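You operate a simulated robot arm through the tools that you are given. There is no shell and no other tool. Be economical: measure what you need, move in short steps, check, and stop when the job is done.

The job below is to be done with a simulated two-armed robot. You get a single attempt, and the scene is never put back.

Task
Measure the raking lamp's light at 4 on the taped square.
Fine: swing the lamp to mark 2, dial at 4, switch on and leave it so; lay the black light meter on the square, read it and put it back on its stand.

Only the result counts: the job must be done as asked and must still hold three seconds after the hand-in. Knocking over, shifting, dropping, spilling or breaking anything else fails it.

Robot
Two 7-joint arms with two-finger parallel grippers on one trunk that stands fixed in place. Base frame: the origin is at the foot of the trunk, x ahead of it, y to its left, z up. Readings come in m, degrees, newtons and seconds.
The left shoulder is at [0.05, 0.177, 1.154], the right one opposite. With the tool pointing down near the work surface each hand reaches from about 0.22 to 0.7 m from the base axis, measured 20 degrees to its own side. Payload 3.43 kg a hand.
The tool frame of a hand sits at the grasp point between the pads (the TCP): z along the fingers, y along the line on which they close. The tips reach 0.034 m beyond it. The gripper opens to 0.128 m. The fingers are 0.024 m wide and 0.012 m thick; the gripper's body (0.048 by 0.13 m) begins 0.096 m behind the TCP.
Orientation is that of the tool frame in the base frame, as a unit quaternion [x, y, z, w]. With the fingers straight down and closing along the base's y, the tool's x points along the base's -x, its y along +y and its z along -z.

Tools
- The arms move only by the tool apply_moves. It takes "left_motion", "right_motion" or both (then of equal length, played together; a hand with none holds still); each is a list of rows, each a list of 2 entries, a list of its own where there are three numbers: the shift along the tool's x, y, z in m, then the turn, a rotation vector about the tool's x, y, z in degrees. In form: [[[dx, dy, dz], [rx, ry, rz]], ...]. A call has 1 to 20 rows; each row is the pose to reach, as a shift and turn from the pose commanded when the call began, along the tool's axes at that moment. "left_jaw" and "right_jaw" are, for a hand that has rows, the opening, from 0 (shut) to 1 (fully open), set as the call begins (left out, the last holds). Rows are played at 5 a second. More than 0.05 m and 8.6 degrees between two rows, or a gripper value outside its range, and nothing of the call is played. Where a pose cannot be reached the arm comes as near as it can. A force on the tool above 40 N (or 10 N above the force at the start of the call, whichever is more), or a blocked arm, ends the call early, and 0.2 s more pass. The fingers move at their own pace (about 0.108 m/s each) and stop on an object; they squeeze with about 38 N. The grip force told is the motor's: it shows also when the fingers shut on nothing. Time passes only in rows, and 0.2 s behind the last, so rows that repeat a pose let the fingers close. It gives the time, the measured TCP pose, the force on the tool (base axes), the opening and the grip force at its end, in the units of the frame above (readings bear some noise), with the torque about the TCP (base axes, N m) and any sound that the robot's microphone picked up.
- Cameras (640 x 400 px; columns grow to the right, rows downward): "scene" is now at [0.1481, 0.0419, 1.3175]; the picture's right is [0.50, -0.87, 0.00], its down [-0.49, -0.28, -0.83] and it looks along [0.72, 0.41, -0.56] (base axes); focal length 266 px, centre (320, 200). "left" rides on the left gripper at [0.076, 0.011, -0.16] in its tool frame; the picture's right is [-0.15, 0.99, 0.00], its down [-0.88, -0.13, -0.46] and it looks along [-0.45, -0.07, 0.89] (tool axes); focal length 234 px, centre (320, 200). "right" rides on the right gripper at [0.076, -0.011, -0.16] in its tool frame; the picture's right is [0.15, 0.99, 0.00], its down [-0.88, 0.13, -0.46] and it looks along [-0.45, 0.07, 0.89] (tool axes); focal length 234 px, centre (320, 200). There is no depth. A picture from a camera that has moved, and an enlarged one, comes with that camera's place and axes in the base frame and with its lens.
- capture(camera): a new picture of that camera. The clock stands still meanwhile.
- raise_lower(by): slides the trunk up (or, below 0, down) by that many m; the arms and the scene camera ride with it, the base frame stays. It gives what a move gives, with no picture.
- aim_head(pan, tilt): turns the head with the scene camera to pan (to the left, within 80 degrees either way) and tilt (down, from -29 to 69), counted from straight ahead of the robot. It gives what a move gives.
- inspect(camera, box): a new picture of the part [left, top, right, bottom] of that camera's present view, enlarged. The clock stands still meanwhile.
- hand_in(): hands the job in; it is judged then, once.

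Work in short steps. Places have to be worked out from the pictures, the camera data and where the tool is seen: move nearer, look again, correct. Check each grasp and each placing, and mend what went wrong. You have 120 turns and 94 pictures in all, those below and enlarged ones among them. Open the grippers and draw the arms clear of the work before you hand the job in, unless the task says otherwise; then end with one line.

The tools are called after "Request:" as a command line: name --argument value ..., lists and objects as JSON in quotes. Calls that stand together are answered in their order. apply_moves: Moves the arms, as the interface text tells. Its arguments: {"type":"object","properties":{"left_motion":{"type":"array","items":{"type":"array"}},"left_jaw":{"type":"number"},"right_motion":{"type":"array","items":{"type":"array"}},"right_jaw":{"type":"number"}},"required":[]} The other tools are called the same way: raise_lower (by) slides the trunk up or down; aim_head (pan, tilt) turns the head that bears the scene camera; capture (camera) takes a picture; inspect (camera, box) takes an enlarged picture of a part of a camera's view; hand_in () hands the job in.

At the start:

```text
time: 0.0
left_ee_pos: [0.2729, 0.4229, 1.1427]
left_tool_rot: [-0.001, 1.0, 0.0, 0.001]
left_wrist_force: [0.0, -0.1, -0.7]
left_torque: [-0.01, 0.0, 0.04]
left_opening: 0.128
left_finger_force: 0.0
right_ee_pos: [0.3726, 0.0245, 1.1676]
right_tool_rot: [0.0, 1.0, 0.0, 0.0]
right_wrist_force: [0.2, 1.1, 0.2]
right_torque: [-0.03, -0.01, 0.0]
right_opening: 0.1281
right_finger_force: 0.2
trunk travel left (down, up): [-0.325, 0.076]
head pan, tilt: [30.1, 34.2]
```

scene: 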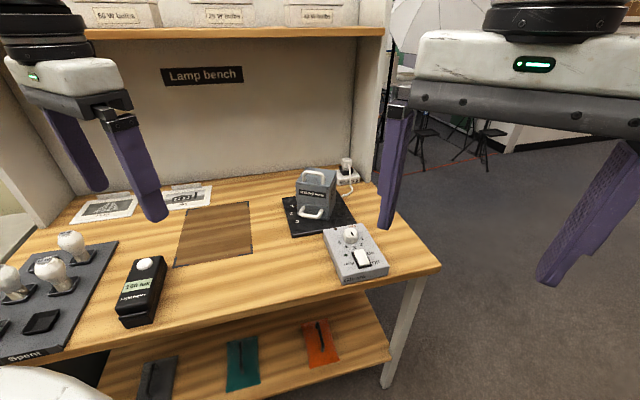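
right: 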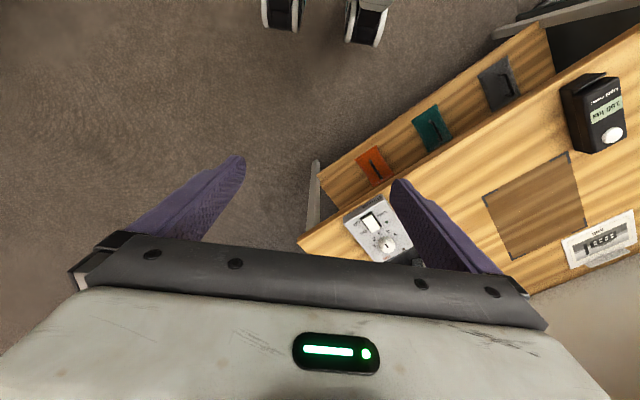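
left: 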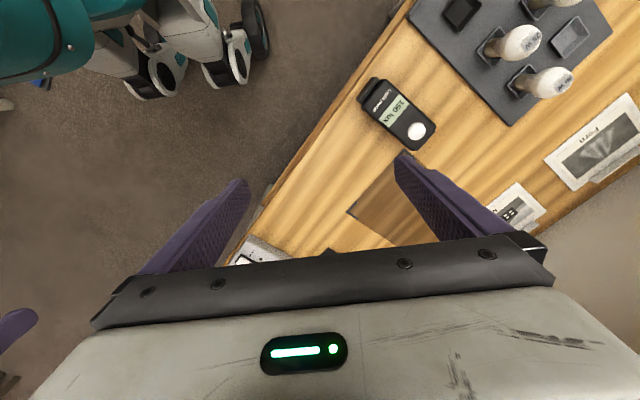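

I start by enlarging the lamp and control box, the light meter, and the wall notes.

Request:
inspect --camera "scene" --box '[260, 140, 420, 290]'

Request:
inspect --camera "scene" --box '[60, 170, 260, 340]'

Request:
inspect --camera "left" --box '[340, 60, 640, 260]'

```text
2.67 times, centred on (340, 215) of scene
camera zoom: at [0.1481, 0.0419, 1.3175], right [0.5, -0.87, 0.0], down [-0.49, -0.28, -0.83], along [0.72, 0.41, -0.56], focal length 708 px, centre (267, 160)
```

zoom: 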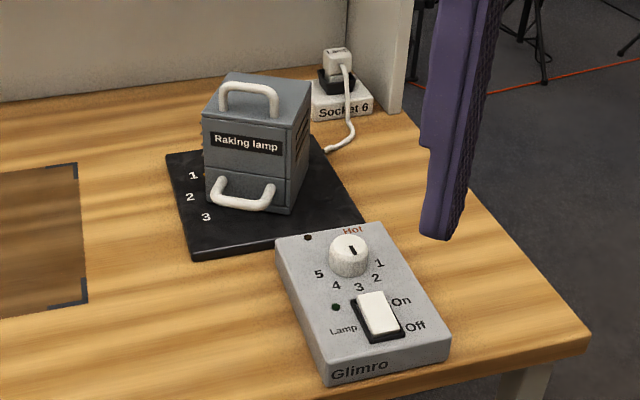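

```text
2.35 times, centred on (160, 255) of scene
camera zoom: at [0.1481, 0.0419, 1.3175], right [0.5, -0.87, 0.0], down [-0.49, -0.28, -0.83], along [0.72, 0.41, -0.56], focal length 625 px, centre (696, 71)
```

zoom: 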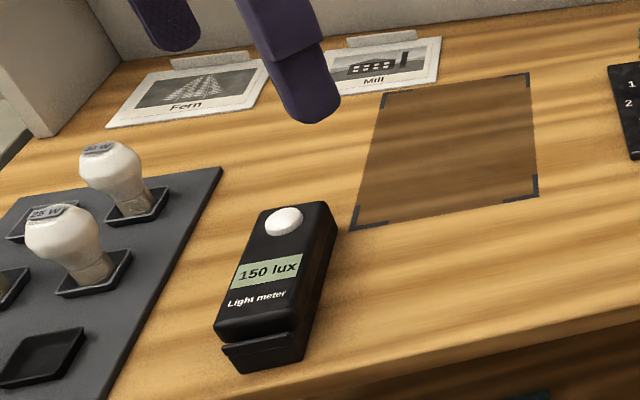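

```text
2.00 times, centred on (490, 160) of left
camera zoom: at [0.1947, 0.4325, 1.302], right [0.14, 0.99, 0.0], down [0.88, -0.13, 0.46], along [0.45, -0.07, -0.89], focal length 468 px, centre (-20, 280)
```

zoom: 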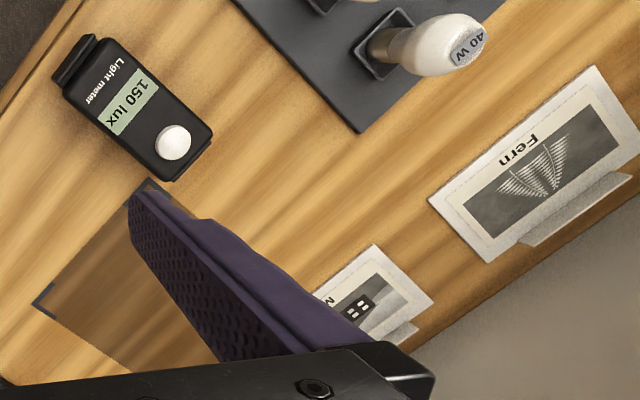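

The dial appears near [0.61, 0.22, 0.88] and the meter dome near [0.31, 0.595, 0.86]. I move the right hand out of the way and bring the left hand over for a closer look at the box and lamp.

Request:
apply_moves --right_motion '[[[0.02, -0.045, 0], [0, 0, 0]], [[0.04, -0.09, 0], [0, 0, 0]], [[0.06, -0.135, 0], [0, 0, 0]], [[0.08, -0.18, 0], [0, 0, 0]], [[0.1, -0.22, 0], [0, 0, 0]]]' --left_motion '[[[-0.03, -0.03, 0], [0, 0, 0]], [[-0.06, -0.06, 0], [0, 0, 0]], [[-0.09, -0.09, 0], [0, 0, 0]], [[-0.12, -0.12, 0], [0, 0, 0]], [[-0.15, -0.14, 0], [0, 0, 0]]]' --left_jaw 0

Request:
capture --camera "left"

Request:
capture --camera "scene"

```text
time: 1.2
left_ee_pos: [0.4233, 0.281, 1.1425]
left_tool_rot: [-0.001, 1.0, 0.0, 0.0]
left_wrist_force: [0.6, 0.4, -0.4]
left_torque: [0.0, 0.04, 0.04]
left_opening: 0.0003
left_finger_force: 33.0
right_ee_pos: [0.2715, -0.1967, 1.1669]
right_tool_rot: [0.0, 1.0, 0.001, 0.0]
right_wrist_force: [-0.3, 0.2, -0.2]
right_torque: [0.01, -0.04, 0.01]
right_opening: 0.128
right_finger_force: 0.1
trunk travel left (down, up): [-0.325, 0.076]
head pan, tilt: [30.1, 34.2]
```

```text
87 pictures are left
camera left: at [0.3457, 0.2911, 1.3022], right [0.14, 0.99, 0.0], down [0.88, -0.13, 0.46], along [0.45, -0.06, -0.89], focal length 234 px, centre (320, 200)
```

left: 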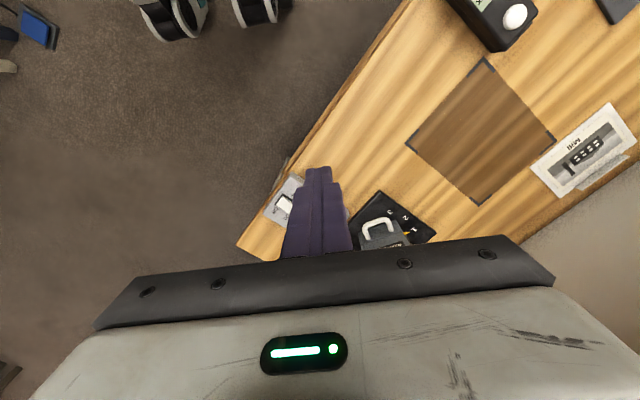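

```text
86 pictures are left
camera scene: at [0.148, 0.0409, 1.3175], right [0.5, -0.86, 0.0], down [-0.49, -0.28, -0.83], along [0.72, 0.42, -0.56], focal length 266 px, centre (320, 200)
```

scene: 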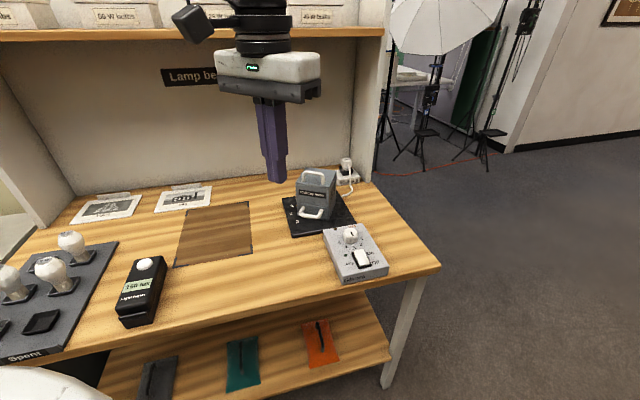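

The bench is yawed about 45°, with its top at about z 0.785. I move the hand camera over the control box and lamp to look from above.

Request:
apply_moves --left_motion '[[[-0.045, -0.01, 0.01], [0, 0, 0]], [[-0.09, -0.02, 0.02], [0, 0, 0]], [[-0.135, -0.03, 0.03], [0, 0, 0]], [[-0.18, -0.04, 0.04], [0, 0, 0]], [[-0.21, -0.04, 0.05], [0, 0, 0]]]'

Request:
capture --camera "left"

```text
time: 2.4
left_ee_pos: [0.566, 0.2706, 1.0811]
left_tool_rot: [-0.002, 1.0, 0.0, 0.002]
left_wrist_force: [-0.1, 0.4, 0.4]
left_torque: [0.0, -0.03, 0.05]
left_opening: 0.0001
left_finger_force: 32.7
left hand out of reach, approached as far as the arm can: row 3, 4, 5
right_ee_pos: [0.2718, -0.1959, 1.1662]
right_tool_rot: [0.0, 1.0, 0.001, 0.0]
right_wrist_force: [0.0, -0.2, -0.4]
right_torque: [0.01, 0.06, 0.03]
right_opening: 0.1281
right_finger_force: 0.0
trunk travel left (down, up): [-0.325, 0.076]
head pan, tilt: [30.1, 34.2]
```

```text
85 pictures are left
camera left: at [0.4885, 0.2821, 1.2409], right [0.14, 0.99, 0.0], down [0.88, -0.13, 0.46], along [0.45, -0.07, -0.89], focal length 234 px, centre (320, 200)
```

left: 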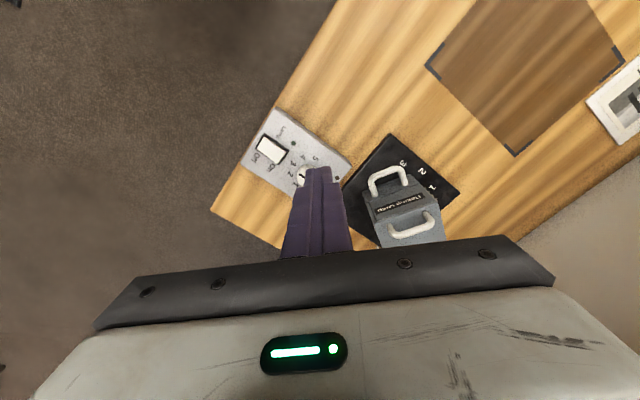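

Reach is limited with the trunk this high, so I lower it by 0.1 m; the fingertips stay above 0.94.

Request:
raise_lower --by -0.1

Request:
apply_moves --left_motion '[[[0, 0, -0.045], [0, 0, 0]], [[0, 0, -0.09], [0, 0, 0]], [[0, 0, -0.12], [0, 0, 0]]]'

Request:
raise_lower --by -0.1

```text
time: 3.7
left_ee_pos: [0.5669, 0.2714, 0.9821]
left_tool_rot: [-0.001, 1.0, -0.001, 0.002]
left_wrist_force: [-0.5, 0.2, -0.8]
left_torque: [-0.02, -0.02, 0.0]
left_opening: 0.0
left_finger_force: 33.2
right_ee_pos: [0.272, -0.1947, 1.066]
right_tool_rot: [-0.001, 1.0, 0.001, 0.0]
right_wrist_force: [-0.5, 0.9, 0.0]
right_torque: [0.02, 0.03, -0.04]
right_opening: 0.1279
right_finger_force: 0.1
trunk travel left (down, up): [-0.225, 0.176]
head pan, tilt: [30.1, 34.2]
```

```text
time: 4.5
left_ee_pos: [0.5349, 0.2868, 1.0777]
left_tool_rot: [-0.001, 1.0, 0.0, 0.001]
left_wrist_force: [-0.2, -0.7, -0.9]
left_torque: [-0.02, 0.01, 0.01]
left_opening: 0.0
left_finger_force: 33.2
left hand out of reach, approached as far as the arm can: row 1, 2, 3
right_ee_pos: [0.2716, -0.1957, 1.0675]
right_tool_rot: [0.0, 1.0, 0.001, 0.0]
right_wrist_force: [0.8, 0.5, 0.0]
right_torque: [0.01, 0.01, 0.01]
right_opening: 0.1281
right_finger_force: 0.0
trunk travel left (down, up): [-0.225, 0.176]
head pan, tilt: [30.1, 34.2]
```

```text
time: 5.9
left_ee_pos: [0.5345, 0.2869, 0.9788]
left_tool_rot: [0.0, 1.0, -0.001, 0.003]
left_wrist_force: [0.0, -0.4, 0.7]
left_torque: [-0.02, 0.02, 0.01]
left_opening: 0.0
left_finger_force: 33.2
right_ee_pos: [0.2712, -0.1956, 0.967]
right_tool_rot: [0.0, 1.0, 0.0, 0.001]
right_wrist_force: [0.2, -0.6, -0.4]
right_torque: [0.01, -0.01, -0.01]
right_opening: 0.1283
right_finger_force: 0.0
trunk travel left (down, up): [-0.125, 0.276]
head pan, tilt: [30.1, 34.2]
```

The hand is now lower, so I take a picture from here and enlarge the box and lamp.

Request:
inspect --camera "left" --box '[200, 60, 520, 260]'

Request:
inspect --camera "scene" --box '[260, 60, 420, 200]'

```text
2.00 times, centred on (360, 160) of left
camera zoom: at [0.4563, 0.2971, 1.1388], right [0.14, 0.99, 0.0], down [0.88, -0.13, 0.46], along [0.46, -0.07, -0.89], focal length 468 px, centre (240, 280)
```

zoom: 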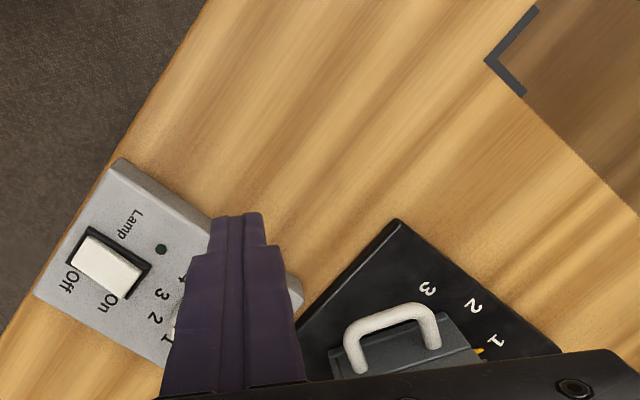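

```text
2.86 times, centred on (340, 130) of scene
camera zoom: at [0.1479, 0.0419, 1.1175], right [0.5, -0.87, 0.0], down [-0.49, -0.28, -0.83], along [0.72, 0.41, -0.56], focal length 759 px, centre (263, 400)
```

zoom: 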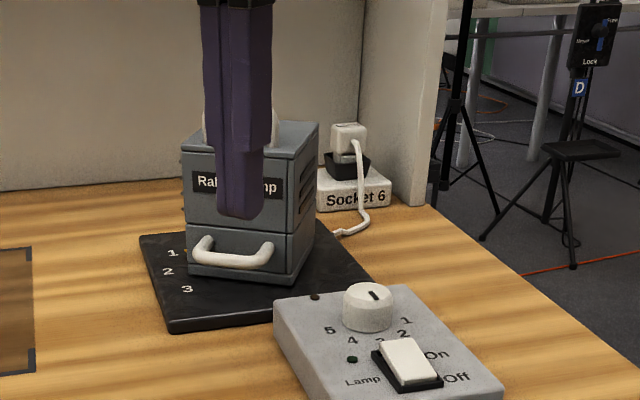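

The yellow pointer on the lamp seems to sit at 1. I draw the left hand back to get an unobstructed scene view.

Request:
apply_moves --left_motion '[[[0.045, 0.0, 0], [0, 0, 0]], [[0.09, 0.02, 0], [0, 0, 0]], [[0.13, 0.06, -0.02], [0, 0, 0]], [[0.16, 0.1, -0.04], [0, 0, 0]], [[0.19, 0.14, -0.06], [0, 0, 0]]]'

Request:
inspect --camera "scene" --box '[280, 80, 400, 155]'

Request:
inspect --camera "scene" --box '[320, 145, 440, 220]'

Request:
capture --camera "scene"

```text
refused: row 3 steps farther than a row can; nothing moved
```

```text
5.33 times, centred on (340, 118) of scene
camera zoom: at [0.1479, 0.0419, 1.1175], right [0.5, -0.87, 0.0], down [-0.49, -0.28, -0.83], along [0.72, 0.41, -0.56], focal length 1416 px, centre (213, 640)
```

zoom: 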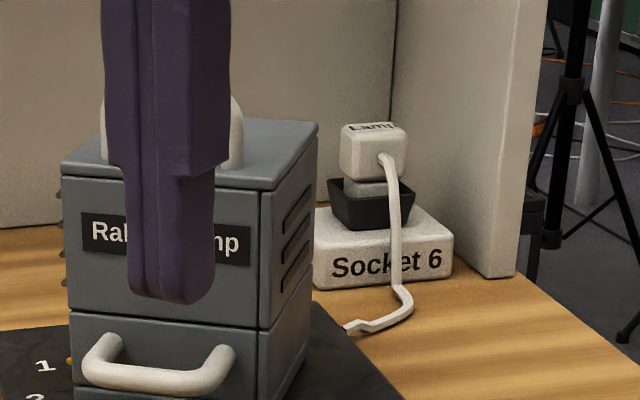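

```text
5.33 times, centred on (380, 182) of scene
camera zoom: at [0.1479, 0.0419, 1.1175], right [0.5, -0.87, 0.0], down [-0.49, -0.28, -0.83], along [0.72, 0.41, -0.56], focal length 1416 px, centre (0, 293)
```

zoom: 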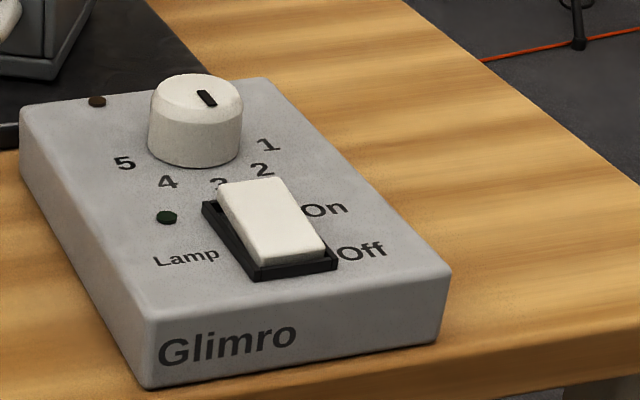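

```text
80 pictures are left
camera scene: at [0.1479, 0.0419, 1.1175], right [0.5, -0.87, 0.0], down [-0.49, -0.28, -0.83], along [0.72, 0.41, -0.56], focal length 266 px, centre (320, 200)
```

scene: 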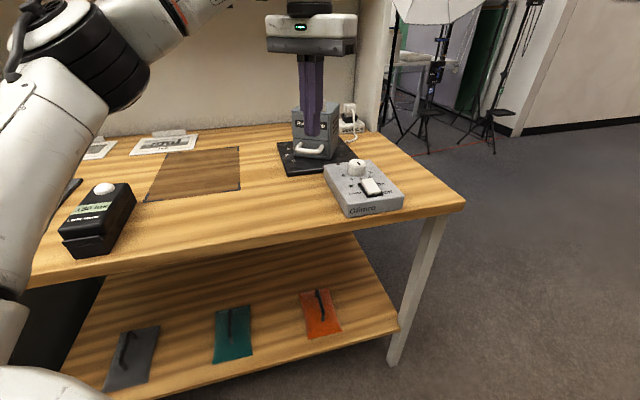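

The plug is in its socket and the knob is white with a black index bar. I raise the trunk for reach, open the jaw and go above the dial to look between the fingers.

Request:
raise_lower --by 0.15

Request:
apply_moves --left_motion '[[[0, -0.02, 0.04], [0, 0, 0]], [[-0.02, -0.04, 0.08], [0, 0, 0]], [[-0.04, -0.06, 0.11], [0, 0, 0]], [[-0.06, -0.07, 0.13], [0, 0, 0]]]' --left_jaw 1

Request:
capture --camera "left"

```text
time: 7.6
left_ee_pos: [0.537, 0.2843, 1.1289]
left_tool_rot: [-0.001, 1.0, -0.001, 0.002]
left_wrist_force: [0.7, -0.7, 0.9]
left_torque: [0.03, 0.01, 0.03]
left_opening: 0.0
left_finger_force: 33.5
right_ee_pos: [0.2707, -0.1943, 1.1171]
right_tool_rot: [0.0, 1.0, 0.001, 0.0]
right_wrist_force: [-0.4, -1.5, 0.8]
right_torque: [0.0, -0.03, 0.0]
right_opening: 0.1281
right_finger_force: 0.1
trunk travel left (down, up): [-0.275, 0.126]
head pan, tilt: [30.1, 34.2]
```

```text
time: 8.6
left_ee_pos: [0.5567, 0.2384, 0.9959]
left_tool_rot: [-0.002, 1.0, -0.001, 0.004]
left_wrist_force: [0.6, 1.0, -0.2]
left_torque: [0.0, 0.0, 0.03]
left_opening: 0.1279
left_finger_force: 0.1
left hand out of reach, approached as far as the arm can: row 2, 3, 4
right_ee_pos: [0.2709, -0.196, 1.1167]
right_tool_rot: [0.001, 1.0, 0.001, 0.0]
right_wrist_force: [0.6, -0.1, -0.3]
right_torque: [0.02, 0.01, -0.01]
right_opening: 0.1278
right_finger_force: 0.0
trunk travel left (down, up): [-0.275, 0.126]
head pan, tilt: [30.1, 34.2]
```

```text
79 pictures are left
camera left: at [0.4775, 0.25, 1.1547], right [0.14, 0.99, 0.0], down [0.88, -0.13, 0.46], along [0.46, -0.07, -0.89], focal length 234 px, centre (320, 200)
```

left: 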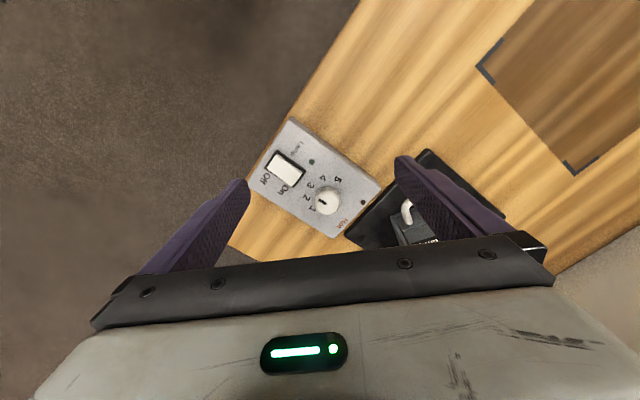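

Request:
inspect --camera "left" --box '[230, 110, 390, 240]'

```text
3.08 times, centred on (310, 175) of left
camera zoom: at [0.4775, 0.25, 1.1547], right [0.14, 0.99, 0.0], down [0.88, -0.13, 0.46], along [0.46, -0.07, -0.89], focal length 720 px, centre (351, 277)
```

zoom: 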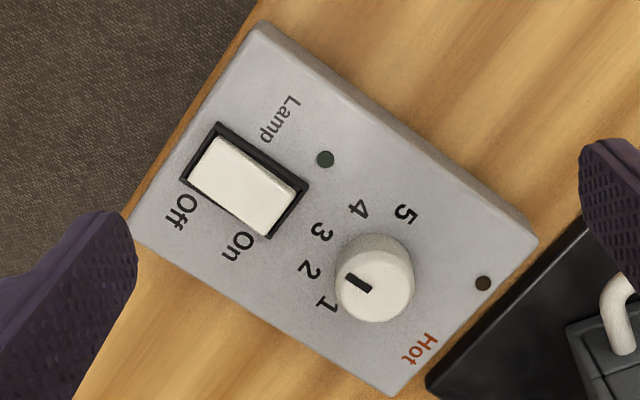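

The dial reads about 2.6–3 and its knob top is near (0.631, 0.233, 0.866). I raise the trunk and approach it with the jaw half open.

Request:
raise_lower --by 0.1

Request:
apply_moves --left_motion '[[[0, 0, 0.045], [0, 0, 0]], [[0, 0, 0.09], [0, 0, 0]], [[-0.03, 0, 0.12], [0, 0, 0]], [[-0.055, 0, 0.15], [0, 0, 0]], [[-0.075, -0.005, 0.165], [0, 0, 0]]]' --left_jaw 0.5

Request:
capture --camera "left"

```text
time: 9.9
left_ee_pos: [0.557, 0.2383, 1.0951]
left_tool_rot: [-0.001, 1.0, -0.001, 0.003]
left_wrist_force: [0.2, -0.3, 0.4]
left_torque: [0.03, -0.01, 0.05]
left_opening: 0.1282
left_finger_force: 0.0
right_ee_pos: [0.2708, -0.1958, 1.2165]
right_tool_rot: [0.0, 1.0, 0.002, -0.001]
right_wrist_force: [0.1, -0.5, -0.1]
right_torque: [-0.01, -0.01, -0.03]
right_opening: 0.1278
right_finger_force: 0.1
trunk travel left (down, up): [-0.375, 0.026]
head pan, tilt: [30.1, 34.2]
```

```text
time: 11.1
left_ee_pos: [0.5555, 0.2704, 0.9649]
left_tool_rot: [0.0, 1.0, -0.001, 0.004]
left_wrist_force: [0.3, -0.1, -1.0]
left_torque: [0.01, -0.02, 0.01]
left_opening: 0.0642
left_finger_force: 0.1
left hand out of reach, approached as far as the arm can: row 2, 3, 4, 5
right_ee_pos: [0.2708, -0.1958, 1.2176]
right_tool_rot: [0.0, 1.0, 0.001, -0.001]
right_wrist_force: [-0.1, 0.8, 0.1]
right_torque: [-0.02, -0.01, 0.01]
right_opening: 0.1281
right_finger_force: 0.2
trunk travel left (down, up): [-0.375, 0.026]
head pan, tilt: [30.1, 34.2]
```

```text
77 pictures are left
camera left: at [0.4771, 0.2817, 1.1244], right [0.14, 0.99, 0.0], down [0.88, -0.13, 0.46], along [0.46, -0.07, -0.89], focal length 234 px, centre (320, 200)
```

left: 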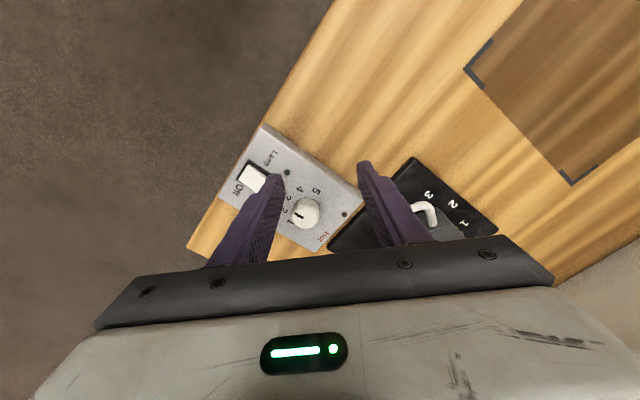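

Straight-down reach ends near x 0.56, so I lower the trunk a little (hand raised first) and approach with the fingers tilted forward.

Request:
apply_moves --left_motion '[[[0.02, 0, -0.045], [0, 0, 0]], [[0.03, 0, -0.09], [0, 0, 0]]]'

Request:
raise_lower --by -0.1

Request:
apply_moves --left_motion '[[[0, 0, 0], [0, -8, 0]], [[-0.03, -0.01, 0], [0, -16, 0]], [[-0.06, -0.02, 0.0], [0, -20, 0]], [[-0.1, -0.03, 0.02], [0, -20, 0]]]'

Request:
capture --camera "left"

```text
time: 11.7
left_ee_pos: [0.5227, 0.2695, 1.0565]
left_tool_rot: [-0.001, 1.0, -0.001, 0.003]
left_wrist_force: [0.4, 0.8, -0.6]
left_torque: [0.0, -0.02, 0.01]
left_opening: 0.0641
left_finger_force: 0.0
right_ee_pos: [0.2708, -0.1958, 1.2167]
right_tool_rot: [0.001, 1.0, 0.002, 0.001]
right_wrist_force: [0.2, -0.2, 0.6]
right_torque: [-0.01, -0.02, -0.02]
right_opening: 0.1281
right_finger_force: 0.1
trunk travel left (down, up): [-0.375, 0.026]
head pan, tilt: [30.1, 34.2]
```

```text
time: 13.1
left_ee_pos: [0.5237, 0.2692, 0.9546]
left_tool_rot: [0.0, 1.0, -0.001, 0.004]
left_wrist_force: [0.2, 0.3, 0.2]
left_torque: [-0.02, -0.01, -0.02]
left_opening: 0.064
left_finger_force: 0.2
right_ee_pos: [0.272, -0.1958, 1.1168]
right_tool_rot: [0.0, 1.0, 0.001, -0.001]
right_wrist_force: [-0.5, 0.2, 0.3]
right_torque: [0.01, -0.01, -0.02]
right_opening: 0.1276
right_finger_force: 0.1
trunk travel left (down, up): [-0.275, 0.126]
head pan, tilt: [30.1, 34.2]
```

```text
time: 14.1
left_ee_pos: [0.6261, 0.2389, 0.9354]
left_tool_rot: [-0.001, 0.984, -0.001, 0.177]
left_wrist_force: [0.1, -0.7, 0.5]
left_torque: [0.03, 0.05, 0.01]
left_opening: 0.0641
left_finger_force: 0.0
right_ee_pos: [0.2728, -0.1945, 1.1164]
right_tool_rot: [-0.001, 1.0, -0.001, -0.001]
right_wrist_force: [-0.3, 0.3, 0.3]
right_torque: [-0.02, 0.03, 0.01]
right_opening: 0.1281
right_finger_force: 0.1
trunk travel left (down, up): [-0.275, 0.126]
head pan, tilt: [30.1, 34.2]
```

```text
76 pictures are left
camera left: at [0.4967, 0.2515, 1.0583], right [0.13, 0.99, 0.05], down [0.67, -0.13, 0.73], along [0.73, -0.07, -0.68], focal length 234 px, centre (320, 200)
```

left: 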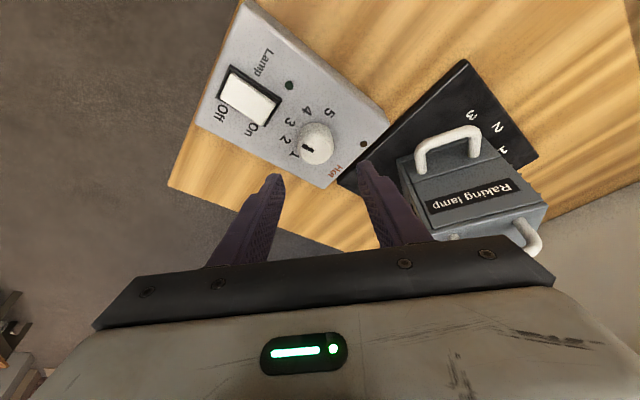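

Tilted 20° the hand reaches well. The knob is at about (0.619, 0.239, 0.872), so I shift above it and look again before descending.

Request:
apply_moves --left_motion '[[[0.02, 0, 0.0], [0, 0, 0]], [[0.0314, 0, 0.015], [0, 0, 0]]]'

Request:
capture --camera "left"

Request:
inspect --camera "scene" --box '[270, 110, 450, 250]'

```text
time: 14.7
left_ee_pos: [0.6005, 0.24, 0.9112]
left_tool_rot: [-0.002, 0.984, 0.0, 0.178]
left_wrist_force: [0.4, 0.1, 0.3]
left_torque: [0.0, -0.04, 0.02]
left_opening: 0.0639
left_finger_force: 0.1
right_ee_pos: [0.271, -0.1964, 1.118]
right_tool_rot: [0.0, 1.0, 0.001, 0.0]
right_wrist_force: [-0.2, 0.3, -0.3]
right_torque: [0.01, -0.01, -0.03]
right_opening: 0.128
right_finger_force: 0.1
trunk travel left (down, up): [-0.275, 0.126]
head pan, tilt: [30.1, 34.2]
```

```text
75 pictures are left
camera left: at [0.4719, 0.2513, 1.0342], right [0.13, 0.99, 0.05], down [0.67, -0.13, 0.73], along [0.73, -0.07, -0.68], focal length 234 px, centre (320, 200)
```

left: 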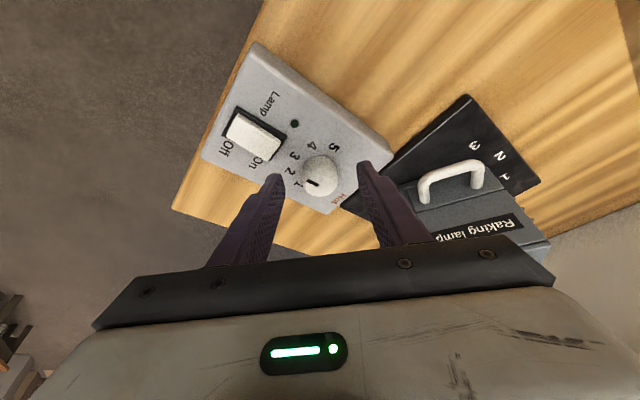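

```text
2.86 times, centred on (360, 180) of scene
camera zoom: at [0.1482, 0.0419, 1.2674], right [0.5, -0.87, 0.0], down [-0.49, -0.28, -0.83], along [0.72, 0.41, -0.56], focal length 759 px, centre (206, 257)
```

zoom: 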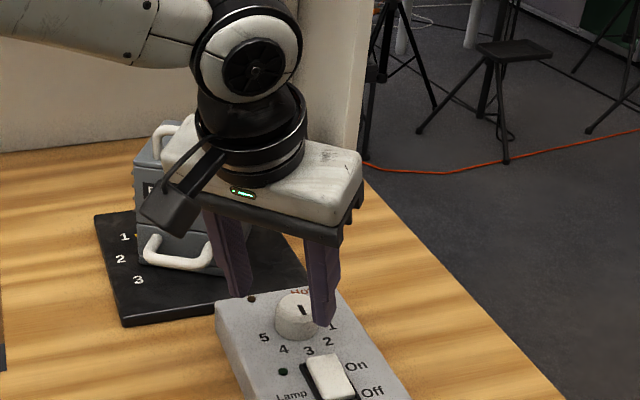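

The knob sits on the ray to the fingertip midpoint. I descend along that ray in a small step and check again.

Request:
apply_moves --left_motion '[[[-0.0067, -0.001, 0.0184], [0, 0, 0]]]'

Request:
inspect --camera "left" --box '[220, 80, 420, 240]'

Request:
inspect --camera "scene" --box '[320, 170, 420, 240]'

```text
time: 15.1
left_ee_pos: [0.6131, 0.2384, 0.8965]
left_tool_rot: [-0.001, 0.984, -0.001, 0.176]
left_wrist_force: [0.2, 0.5, 0.1]
left_torque: [0.01, 0.0, -0.02]
left_opening: 0.0641
left_finger_force: 0.1
right_ee_pos: [0.2709, -0.1953, 1.1163]
right_tool_rot: [0.001, 1.0, 0.0, -0.001]
right_wrist_force: [0.1, 0.0, -0.7]
right_torque: [-0.03, 0.04, 0.01]
right_opening: 0.1281
right_finger_force: 0.1
trunk travel left (down, up): [-0.275, 0.126]
head pan, tilt: [30.1, 34.2]
```

```text
2.50 times, centred on (320, 160) of left
camera zoom: at [0.4848, 0.2504, 1.0191], right [0.13, 0.99, 0.05], down [0.67, -0.13, 0.73], along [0.73, -0.07, -0.68], focal length 585 px, centre (320, 300)
```

zoom: 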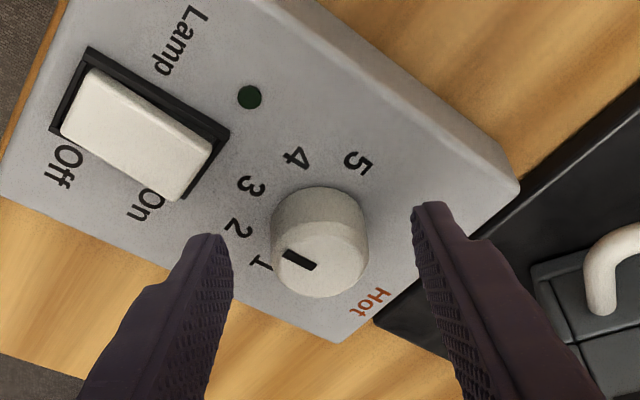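

```text
5.71 times, centred on (370, 205) of scene
camera zoom: at [0.1484, 0.0422, 1.2674], right [0.5, -0.87, 0.0], down [-0.49, -0.28, -0.83], along [0.72, 0.41, -0.56], focal length 1518 px, centre (34, 171)
```

zoom: 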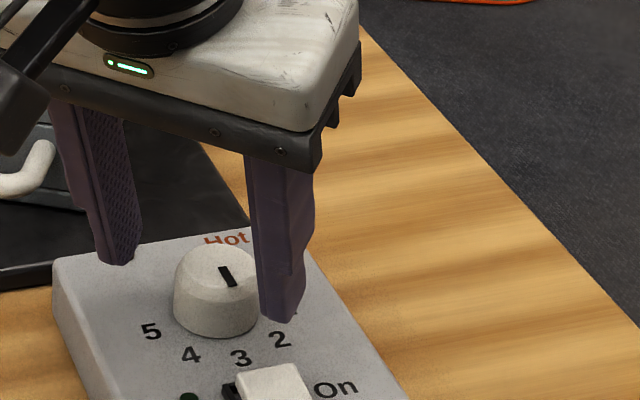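

From both views the knob axis is near (0.638, 0.237), spanning z 0.849–0.871. I move the tips beside the knob and close.

Request:
apply_moves --left_motion '[[[-0.0087, -0.001, 0.0112], [0, 0, 0]]]'

Request:
apply_moves --left_motion '[[[0, 0, 0], [0, 0, 0]], [[0, 0, 0], [0, 0, 0]]]' --left_jaw 0

Request:
inspect --camera "left" --box '[220, 80, 420, 240]'

Request:
inspect --camera "scene" --box '[320, 170, 420, 240]'

```text
time: 15.5
left_ee_pos: [0.623, 0.2398, 0.8904]
left_tool_rot: [-0.001, 0.984, -0.001, 0.177]
left_wrist_force: [-1.3, 0.5, 0.1]
left_torque: [-0.01, -0.01, 0.03]
left_opening: 0.0639
left_finger_force: 0.0
left hand out of reach, approached as far as the arm can: row 1
right_ee_pos: [0.2714, -0.1948, 1.1166]
right_tool_rot: [0.0, 1.0, 0.001, 0.001]
right_wrist_force: [0.2, 0.7, 0.1]
right_torque: [-0.02, -0.02, -0.01]
right_opening: 0.128
right_finger_force: 0.0
trunk travel left (down, up): [-0.275, 0.126]
head pan, tilt: [30.1, 34.2]
```

```text
time: 16.1
left_ee_pos: [0.6212, 0.2375, 0.8906]
left_tool_rot: [0.0, 0.984, -0.002, 0.177]
left_wrist_force: [0.1, -4.9, -1.4]
left_torque: [-0.36, 0.05, -0.14]
left_opening: 0.0326
left_finger_force: 45.2
right_ee_pos: [0.2723, -0.1964, 1.117]
right_tool_rot: [0.0, 1.0, 0.0, 0.0]
right_wrist_force: [-0.4, 0.5, -0.5]
right_torque: [0.0, -0.01, 0.01]
right_opening: 0.1281
right_finger_force: 0.1
trunk travel left (down, up): [-0.275, 0.126]
head pan, tilt: [30.1, 34.2]
```

```text
2.50 times, centred on (320, 160) of left
camera zoom: at [0.4936, 0.2495, 1.0132], right [0.14, 0.99, 0.05], down [0.67, -0.13, 0.73], along [0.73, -0.07, -0.68], focal length 585 px, centre (320, 300)
```

zoom: 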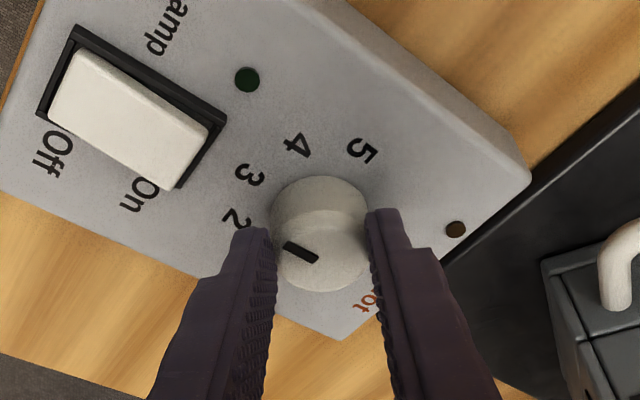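

```text
5.71 times, centred on (370, 205) of scene
camera zoom: at [0.1481, 0.0414, 1.2674], right [0.5, -0.87, 0.0], down [-0.49, -0.28, -0.83], along [0.72, 0.42, -0.56], focal length 1518 px, centre (34, 171)
```

zoom: 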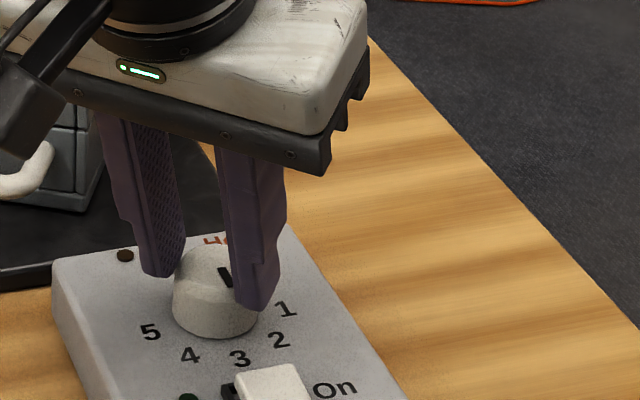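

The grip on the knob is good (0.0326 m), and the pointer reads about 3, so it needs roughly 38° clockwise. To gain reach for the twist, I open, tilt 10° more and pre-yaw 15° anticlockwise.

Request:
apply_moves --left_motion '[[[0, 0, 0], [0, 0, 0]], [[0.0025, -0.0013, -0.0035], [-2.1, -3.3, -4.5]], [[0.005, -0.0026, -0.003], [-4.2, -6.7, -9.1]], [[0.0075, -0.0039, -0.0015], [-6.36, -10, -13.65]], [[0.0075, -0.0039, -0.0015], [-6.36, -10, -13.65]]]' --left_jaw 0.5

Request:
inspect --camera "left" --box '[220, 80, 420, 240]'

```text
time: 17.3
left_ee_pos: [0.6149, 0.2361, 0.8898]
left_tool_rot: [-0.128, 0.957, 0.032, 0.26]
left_wrist_force: [-0.3, 0.8, 0.2]
left_torque: [0.01, -0.02, 0.02]
left_opening: 0.064
left_finger_force: 0.1
right_ee_pos: [0.2718, -0.1956, 1.1156]
right_tool_rot: [-0.001, 1.0, 0.002, 0.0]
right_wrist_force: [-0.5, 0.4, -0.1]
right_torque: [0.0, 0.01, -0.02]
right_opening: 0.1278
right_finger_force: 0.1
trunk travel left (down, up): [-0.275, 0.126]
head pan, tilt: [30.1, 34.2]
```

```text
2.50 times, centred on (320, 160) of left
camera zoom: at [0.469, 0.208, 0.9882], right [-0.14, 0.99, 0.07], down [0.54, 0.02, 0.84], along [0.83, 0.15, -0.54], focal length 585 px, centre (320, 300)
```

zoom: 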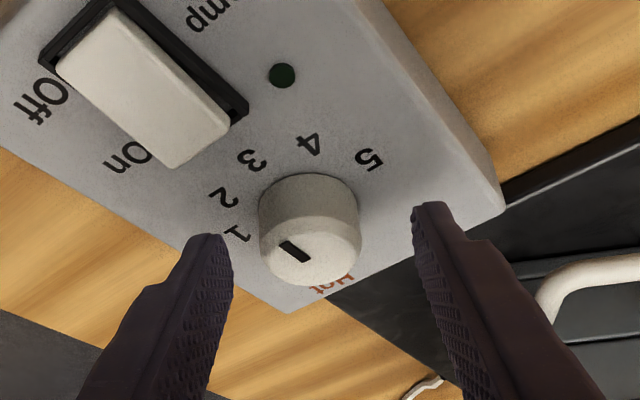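

The knob sits between the open fingers, so I close on it and twist 38° clockwise about its axis.

Request:
apply_moves --left_motion '[[[0, 0, 0], [0, 0, 0]], [[0, 0, 0], [0, 0, 0]]]' --left_jaw 0

Request:
apply_moves --left_motion '[[[-0.0001, 0.0024, 0.0001], [4, 0, 6.93]], [[-0.0006, 0.0047, 0.0003], [8, 0, 13.86]], [[-0.0013, 0.007, 0.0007], [12, 0, 20.8]], [[-0.0022, 0.0091, 0.0013], [16, 0, 27.7]], [[-0.0031, 0.0104, 0.0018], [19, 0, 32.9]]]'

Request:
inspect --camera "left" --box '[220, 80, 420, 240]'

Request:
inspect --camera "scene" --box '[320, 170, 420, 240]'

```text
time: 17.9
left_ee_pos: [0.6145, 0.2312, 0.8937]
left_tool_rot: [-0.127, 0.956, 0.032, 0.263]
left_wrist_force: [-10.4, -8.9, 18.2]
left_torque: [-0.23, 0.18, -0.15]
left_opening: 0.0
left_finger_force: 33.4
right_ee_pos: [0.2698, -0.1966, 1.1179]
right_tool_rot: [0.0, 1.0, 0.001, 0.002]
right_wrist_force: [-0.4, 0.1, 0.5]
right_torque: [-0.02, -0.03, 0.0]
right_opening: 0.128
right_finger_force: 0.0
trunk travel left (down, up): [-0.275, 0.126]
head pan, tilt: [30.1, 34.2]
```

```text
time: 19.1
left_ee_pos: [0.6158, 0.2498, 0.8937]
left_tool_rot: [0.19, 0.945, -0.051, 0.263]
left_wrist_force: [-5.0, 13.0, 28.7]
left_torque: [0.2, -0.07, 0.27]
left_opening: 0.0
left_finger_force: 33.2
right_ee_pos: [0.2686, -0.1946, 1.1175]
right_tool_rot: [0.001, 1.0, 0.0, 0.002]
right_wrist_force: [0.0, -0.5, -0.4]
right_torque: [-0.01, 0.02, 0.01]
right_opening: 0.1279
right_finger_force: 0.1
trunk travel left (down, up): [-0.275, 0.126]
head pan, tilt: [30.1, 34.2]
```

```text
2.50 times, centred on (320, 160) of left
camera zoom: at [0.4822, 0.3154, 0.9919], right [0.5, 0.86, 0.08], down [0.43, -0.32, 0.84], along [0.75, -0.38, -0.53], focal length 585 px, centre (320, 300)
```

zoom: 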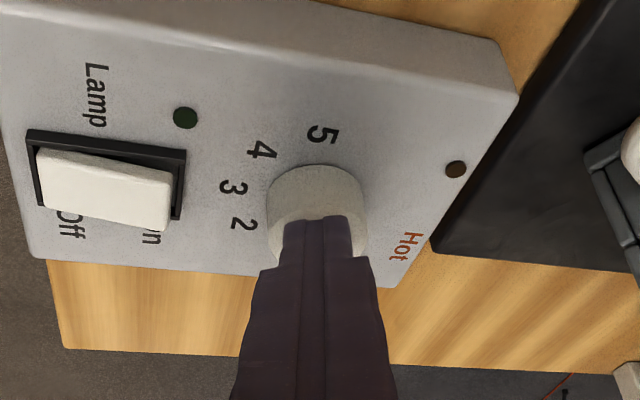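

```text
5.71 times, centred on (370, 205) of scene
camera zoom: at [0.1449, 0.0421, 1.268], right [0.5, -0.87, 0.0], down [-0.48, -0.28, -0.83], along [0.72, 0.41, -0.56], focal length 1518 px, centre (34, 171)
```

zoom: 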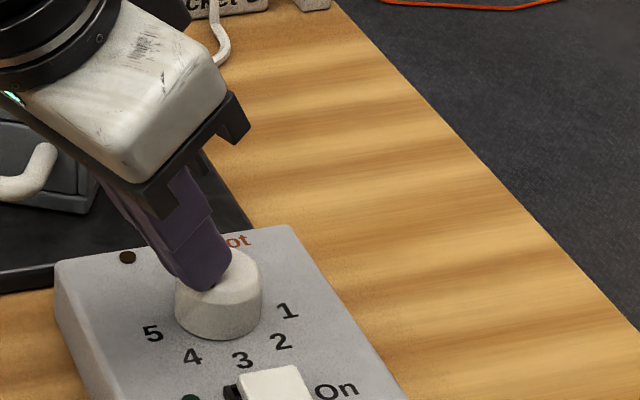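

The fingers slipped shut over the knob because they were too far in front of its axis. I lift off, open and undo the yaw, then look again.

Request:
apply_moves --left_motion '[[[-0.01, 0, -0.0173], [0, 0, 0]], [[-0.015, 0, -0.026], [-4, 0, -6.93]], [[-0.015, 0, -0.026], [-8, 0, -13.86]], [[-0.015, 0, -0.026], [-12, 0, -20.8]], [[-0.015, 0, -0.026], [-16, 0, -27.7]], [[-0.015, 0, -0.026], [-19, 0, -32.9]]]' --left_jaw 0.5

Request:
inspect --camera "left" --box '[220, 80, 420, 240]'

Request:
inspect --camera "scene" --box '[320, 170, 420, 240]'

```text
time: 20.5
left_ee_pos: [0.6167, 0.2458, 0.9201]
left_tool_rot: [-0.129, 0.956, 0.033, 0.26]
left_wrist_force: [-0.3, 0.3, 0.2]
left_torque: [-0.02, -0.01, -0.01]
left_opening: 0.064
left_finger_force: 0.1
right_ee_pos: [0.2711, -0.1951, 1.1158]
right_tool_rot: [0.0, 1.0, 0.001, -0.001]
right_wrist_force: [0.0, -0.7, 0.8]
right_torque: [0.0, -0.01, 0.0]
right_opening: 0.1281
right_finger_force: 0.0
trunk travel left (down, up): [-0.275, 0.126]
head pan, tilt: [30.1, 34.2]
```

```text
2.50 times, centred on (320, 160) of left
camera zoom: at [0.4695, 0.2191, 1.0179], right [-0.14, 0.99, 0.07], down [0.54, 0.02, 0.84], along [0.83, 0.16, -0.54], focal length 585 px, centre (320, 300)
```

zoom: 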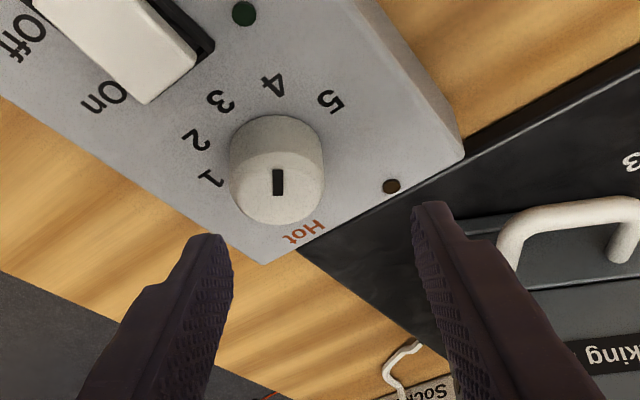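

```text
5.71 times, centred on (370, 205) of scene
camera zoom: at [0.1482, 0.0419, 1.2674], right [0.5, -0.87, 0.0], down [-0.49, -0.28, -0.83], along [0.72, 0.41, -0.56], focal length 1518 px, centre (34, 171)
```

zoom: 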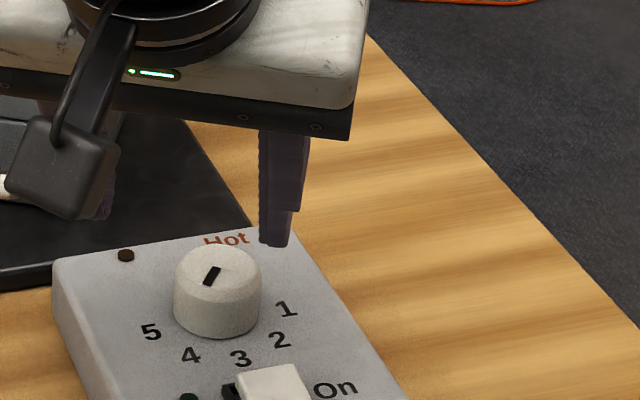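

The knob's friction turn actually brought the pointer to about 186°, and the "4" label is at 184–189°, so the dial is on 4. I now back up and left to look closely at the lamp.

Request:
apply_moves --left_motion '[[[0, 0, -0.04], [0, 0, 0]], [[0.03, 0.03, -0.06], [0, 0, 0]], [[0.04, 0.06, -0.09], [0, 0, 0]], [[0.04, 0.1, -0.1], [0, 0, 0]]]' --left_jaw 1

Request:
capture --camera "left"

Request:
inspect --camera "scene" --box '[260, 120, 400, 220]'

```text
time: 21.5
left_ee_pos: [0.5074, 0.3214, 0.9858]
left_tool_rot: [-0.128, 0.957, 0.033, 0.259]
left_wrist_force: [0.1, 0.2, 0.1]
left_torque: [0.03, 0.02, 0.0]
left_opening: 0.128
left_finger_force: 0.0
right_ee_pos: [0.27, -0.1959, 1.1168]
right_tool_rot: [0.0, 1.0, 0.0, 0.0]
right_wrist_force: [0.3, 0.3, -0.6]
right_torque: [-0.01, 0.01, 0.0]
right_opening: 0.1279
right_finger_force: 0.1
trunk travel left (down, up): [-0.275, 0.126]
head pan, tilt: [30.1, 34.2]
```

```text
64 pictures are left
camera left: at [0.3609, 0.2949, 1.0845], right [-0.14, 0.99, 0.07], down [0.54, 0.02, 0.84], along [0.83, 0.15, -0.54], focal length 234 px, centre (320, 200)
```

left: 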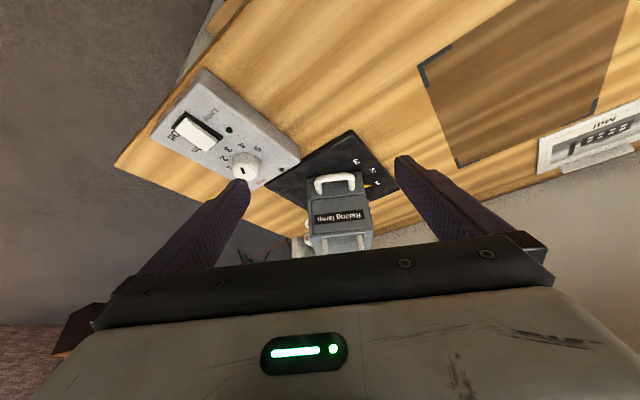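

```text
4.00 times, centred on (330, 170) of scene
camera zoom: at [0.1478, 0.0422, 1.2675], right [0.5, -0.87, 0.0], down [-0.49, -0.28, -0.83], along [0.72, 0.41, -0.56], focal length 1062 px, centre (280, 320)
```

zoom: 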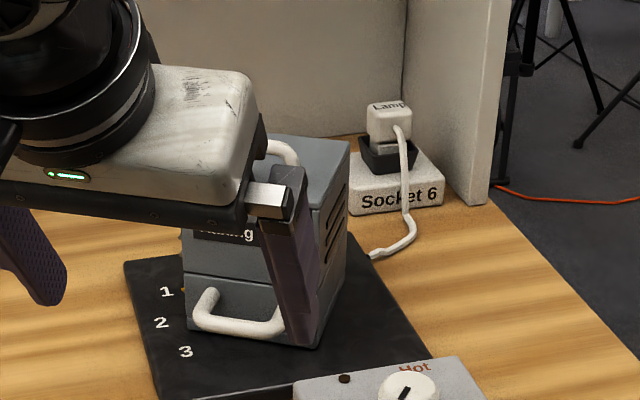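

I enlarge the lamp in the hand view.

Request:
inspect --camera "left" --box '[260, 110, 420, 260]'

```text
2.67 times, centred on (340, 185) of left
camera zoom: at [0.3609, 0.2949, 1.0845], right [-0.14, 0.99, 0.07], down [0.54, 0.02, 0.84], along [0.83, 0.15, -0.54], focal length 624 px, centre (267, 240)
```

zoom: 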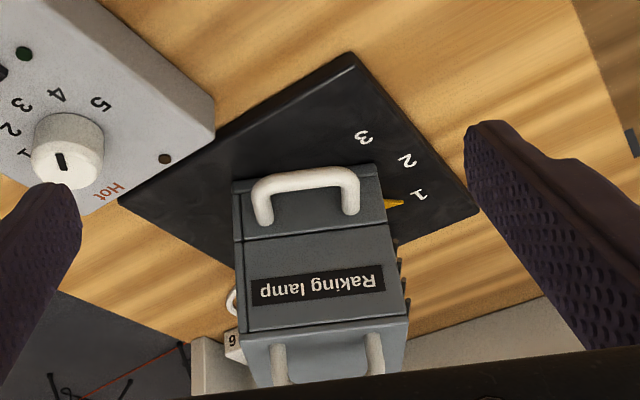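

The lamp pivots about (0.761, 0.405) with marks 30° apart; the pointer is at 1 and the front handle at about (0.682, 0.382, 0.833). I approach the handle with the fingers tilted 50°, straddling it.

Request:
apply_moves --left_motion '[[[-0.014, 0.003, 0.037], [0, -5, 0]], [[-0.028, 0.006, 0.074], [0, -10, 0]], [[-0.042, 0.009, 0.111], [0, -15, 0]], [[-0.0558, 0.0124, 0.1474], [0, -20, 0]]]' --left_jaw 0.8

Request:
capture --camera "left"

Request:
capture --camera "scene"

```text
time: 22.5
left_ee_pos: [0.6234, 0.3666, 0.8856]
left_tool_rot: [-0.121, 0.897, 0.054, 0.423]
left_wrist_force: [1.1, 0.4, 0.4]
left_torque: [-0.01, 0.01, -0.03]
left_opening: 0.1023
left_finger_force: 0.0
right_ee_pos: [0.2707, -0.1952, 1.1157]
right_tool_rot: [0.001, 1.0, 0.0, 0.0]
right_wrist_force: [-0.5, 0.0, -0.6]
right_torque: [-0.02, -0.03, -0.02]
right_opening: 0.1279
right_finger_force: 0.1
trunk travel left (down, up): [-0.275, 0.126]
head pan, tilt: [30.1, 34.2]
```

```text
61 pictures are left
camera left: at [0.4531, 0.3324, 0.9289], right [-0.17, 0.98, 0.11], down [0.24, -0.07, 0.97], along [0.96, 0.19, -0.22], focal length 234 px, centre (320, 200)
```

left: 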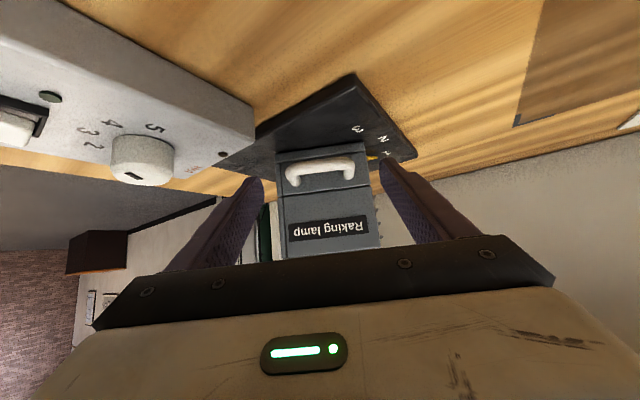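

```text
60 pictures are left
camera scene: at [0.1484, 0.0422, 1.2674], right [0.5, -0.87, 0.0], down [-0.49, -0.28, -0.83], along [0.72, 0.41, -0.56], focal length 266 px, centre (320, 200)
```

scene: 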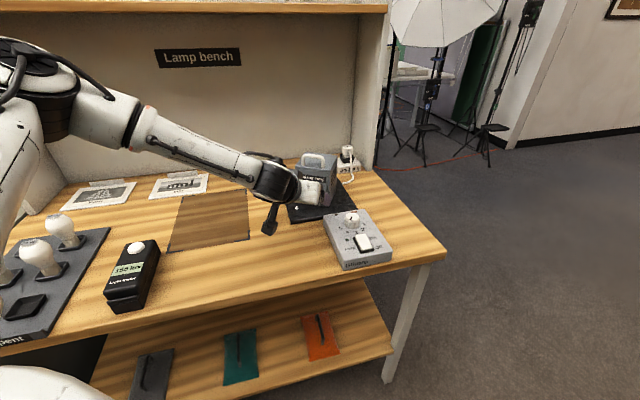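

I enlarge the handle region to check alignment before moving in.

Request:
inspect --camera "left" --box '[230, 110, 430, 260]'

```text
2.67 times, centred on (330, 185) of left
camera zoom: at [0.4531, 0.3324, 0.9289], right [-0.17, 0.98, 0.11], down [0.24, -0.07, 0.97], along [0.96, 0.19, -0.22], focal length 624 px, centre (293, 240)
```

zoom: 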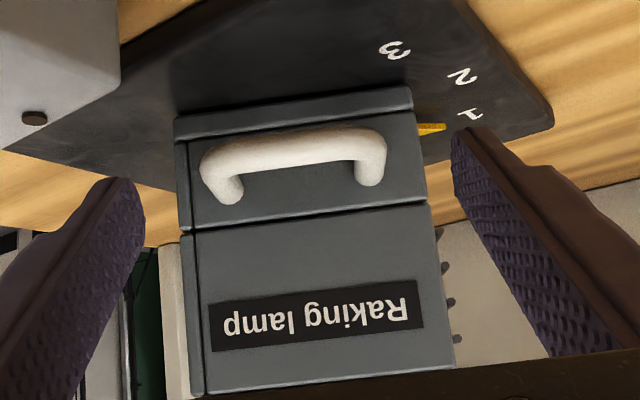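

The handle is centred between the fingers. I move in along the finger direction and close on it.

Request:
apply_moves --left_motion '[[[-0.003, 0, 0.035], [0, 0, 0]], [[-0.006, 0, 0.066], [0, 0, 0]]]'

Request:
inspect --camera "left" --box '[230, 110, 430, 260]'

```text
time: 23.1
left_ee_pos: [0.6762, 0.3793, 0.8473]
left_tool_rot: [-0.12, 0.897, 0.055, 0.422]
left_wrist_force: [0.7, -0.1, 0.0]
left_torque: [0.02, -0.06, 0.08]
left_opening: 0.1024
left_finger_force: 0.0
right_ee_pos: [0.2724, -0.1947, 1.1168]
right_tool_rot: [0.0, 1.0, 0.001, 0.0]
right_wrist_force: [0.1, 0.2, -0.5]
right_torque: [0.01, 0.0, 0.03]
right_opening: 0.1282
right_finger_force: 0.1
trunk travel left (down, up): [-0.275, 0.126]
head pan, tilt: [30.1, 34.2]
```

```text
2.67 times, centred on (330, 185) of left
camera zoom: at [0.5052, 0.3451, 0.8902], right [-0.17, 0.98, 0.11], down [0.24, -0.07, 0.97], along [0.96, 0.19, -0.22], focal length 624 px, centre (293, 240)
```

zoom: 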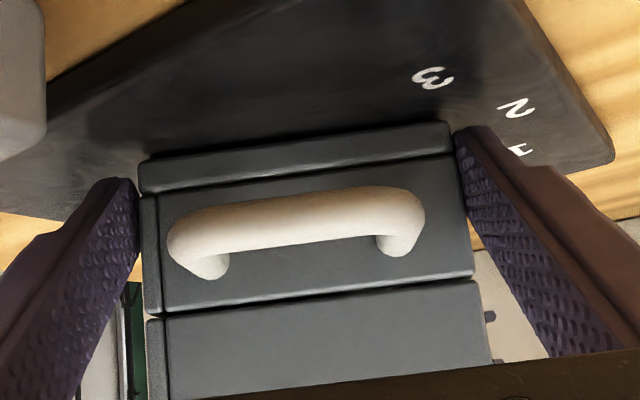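

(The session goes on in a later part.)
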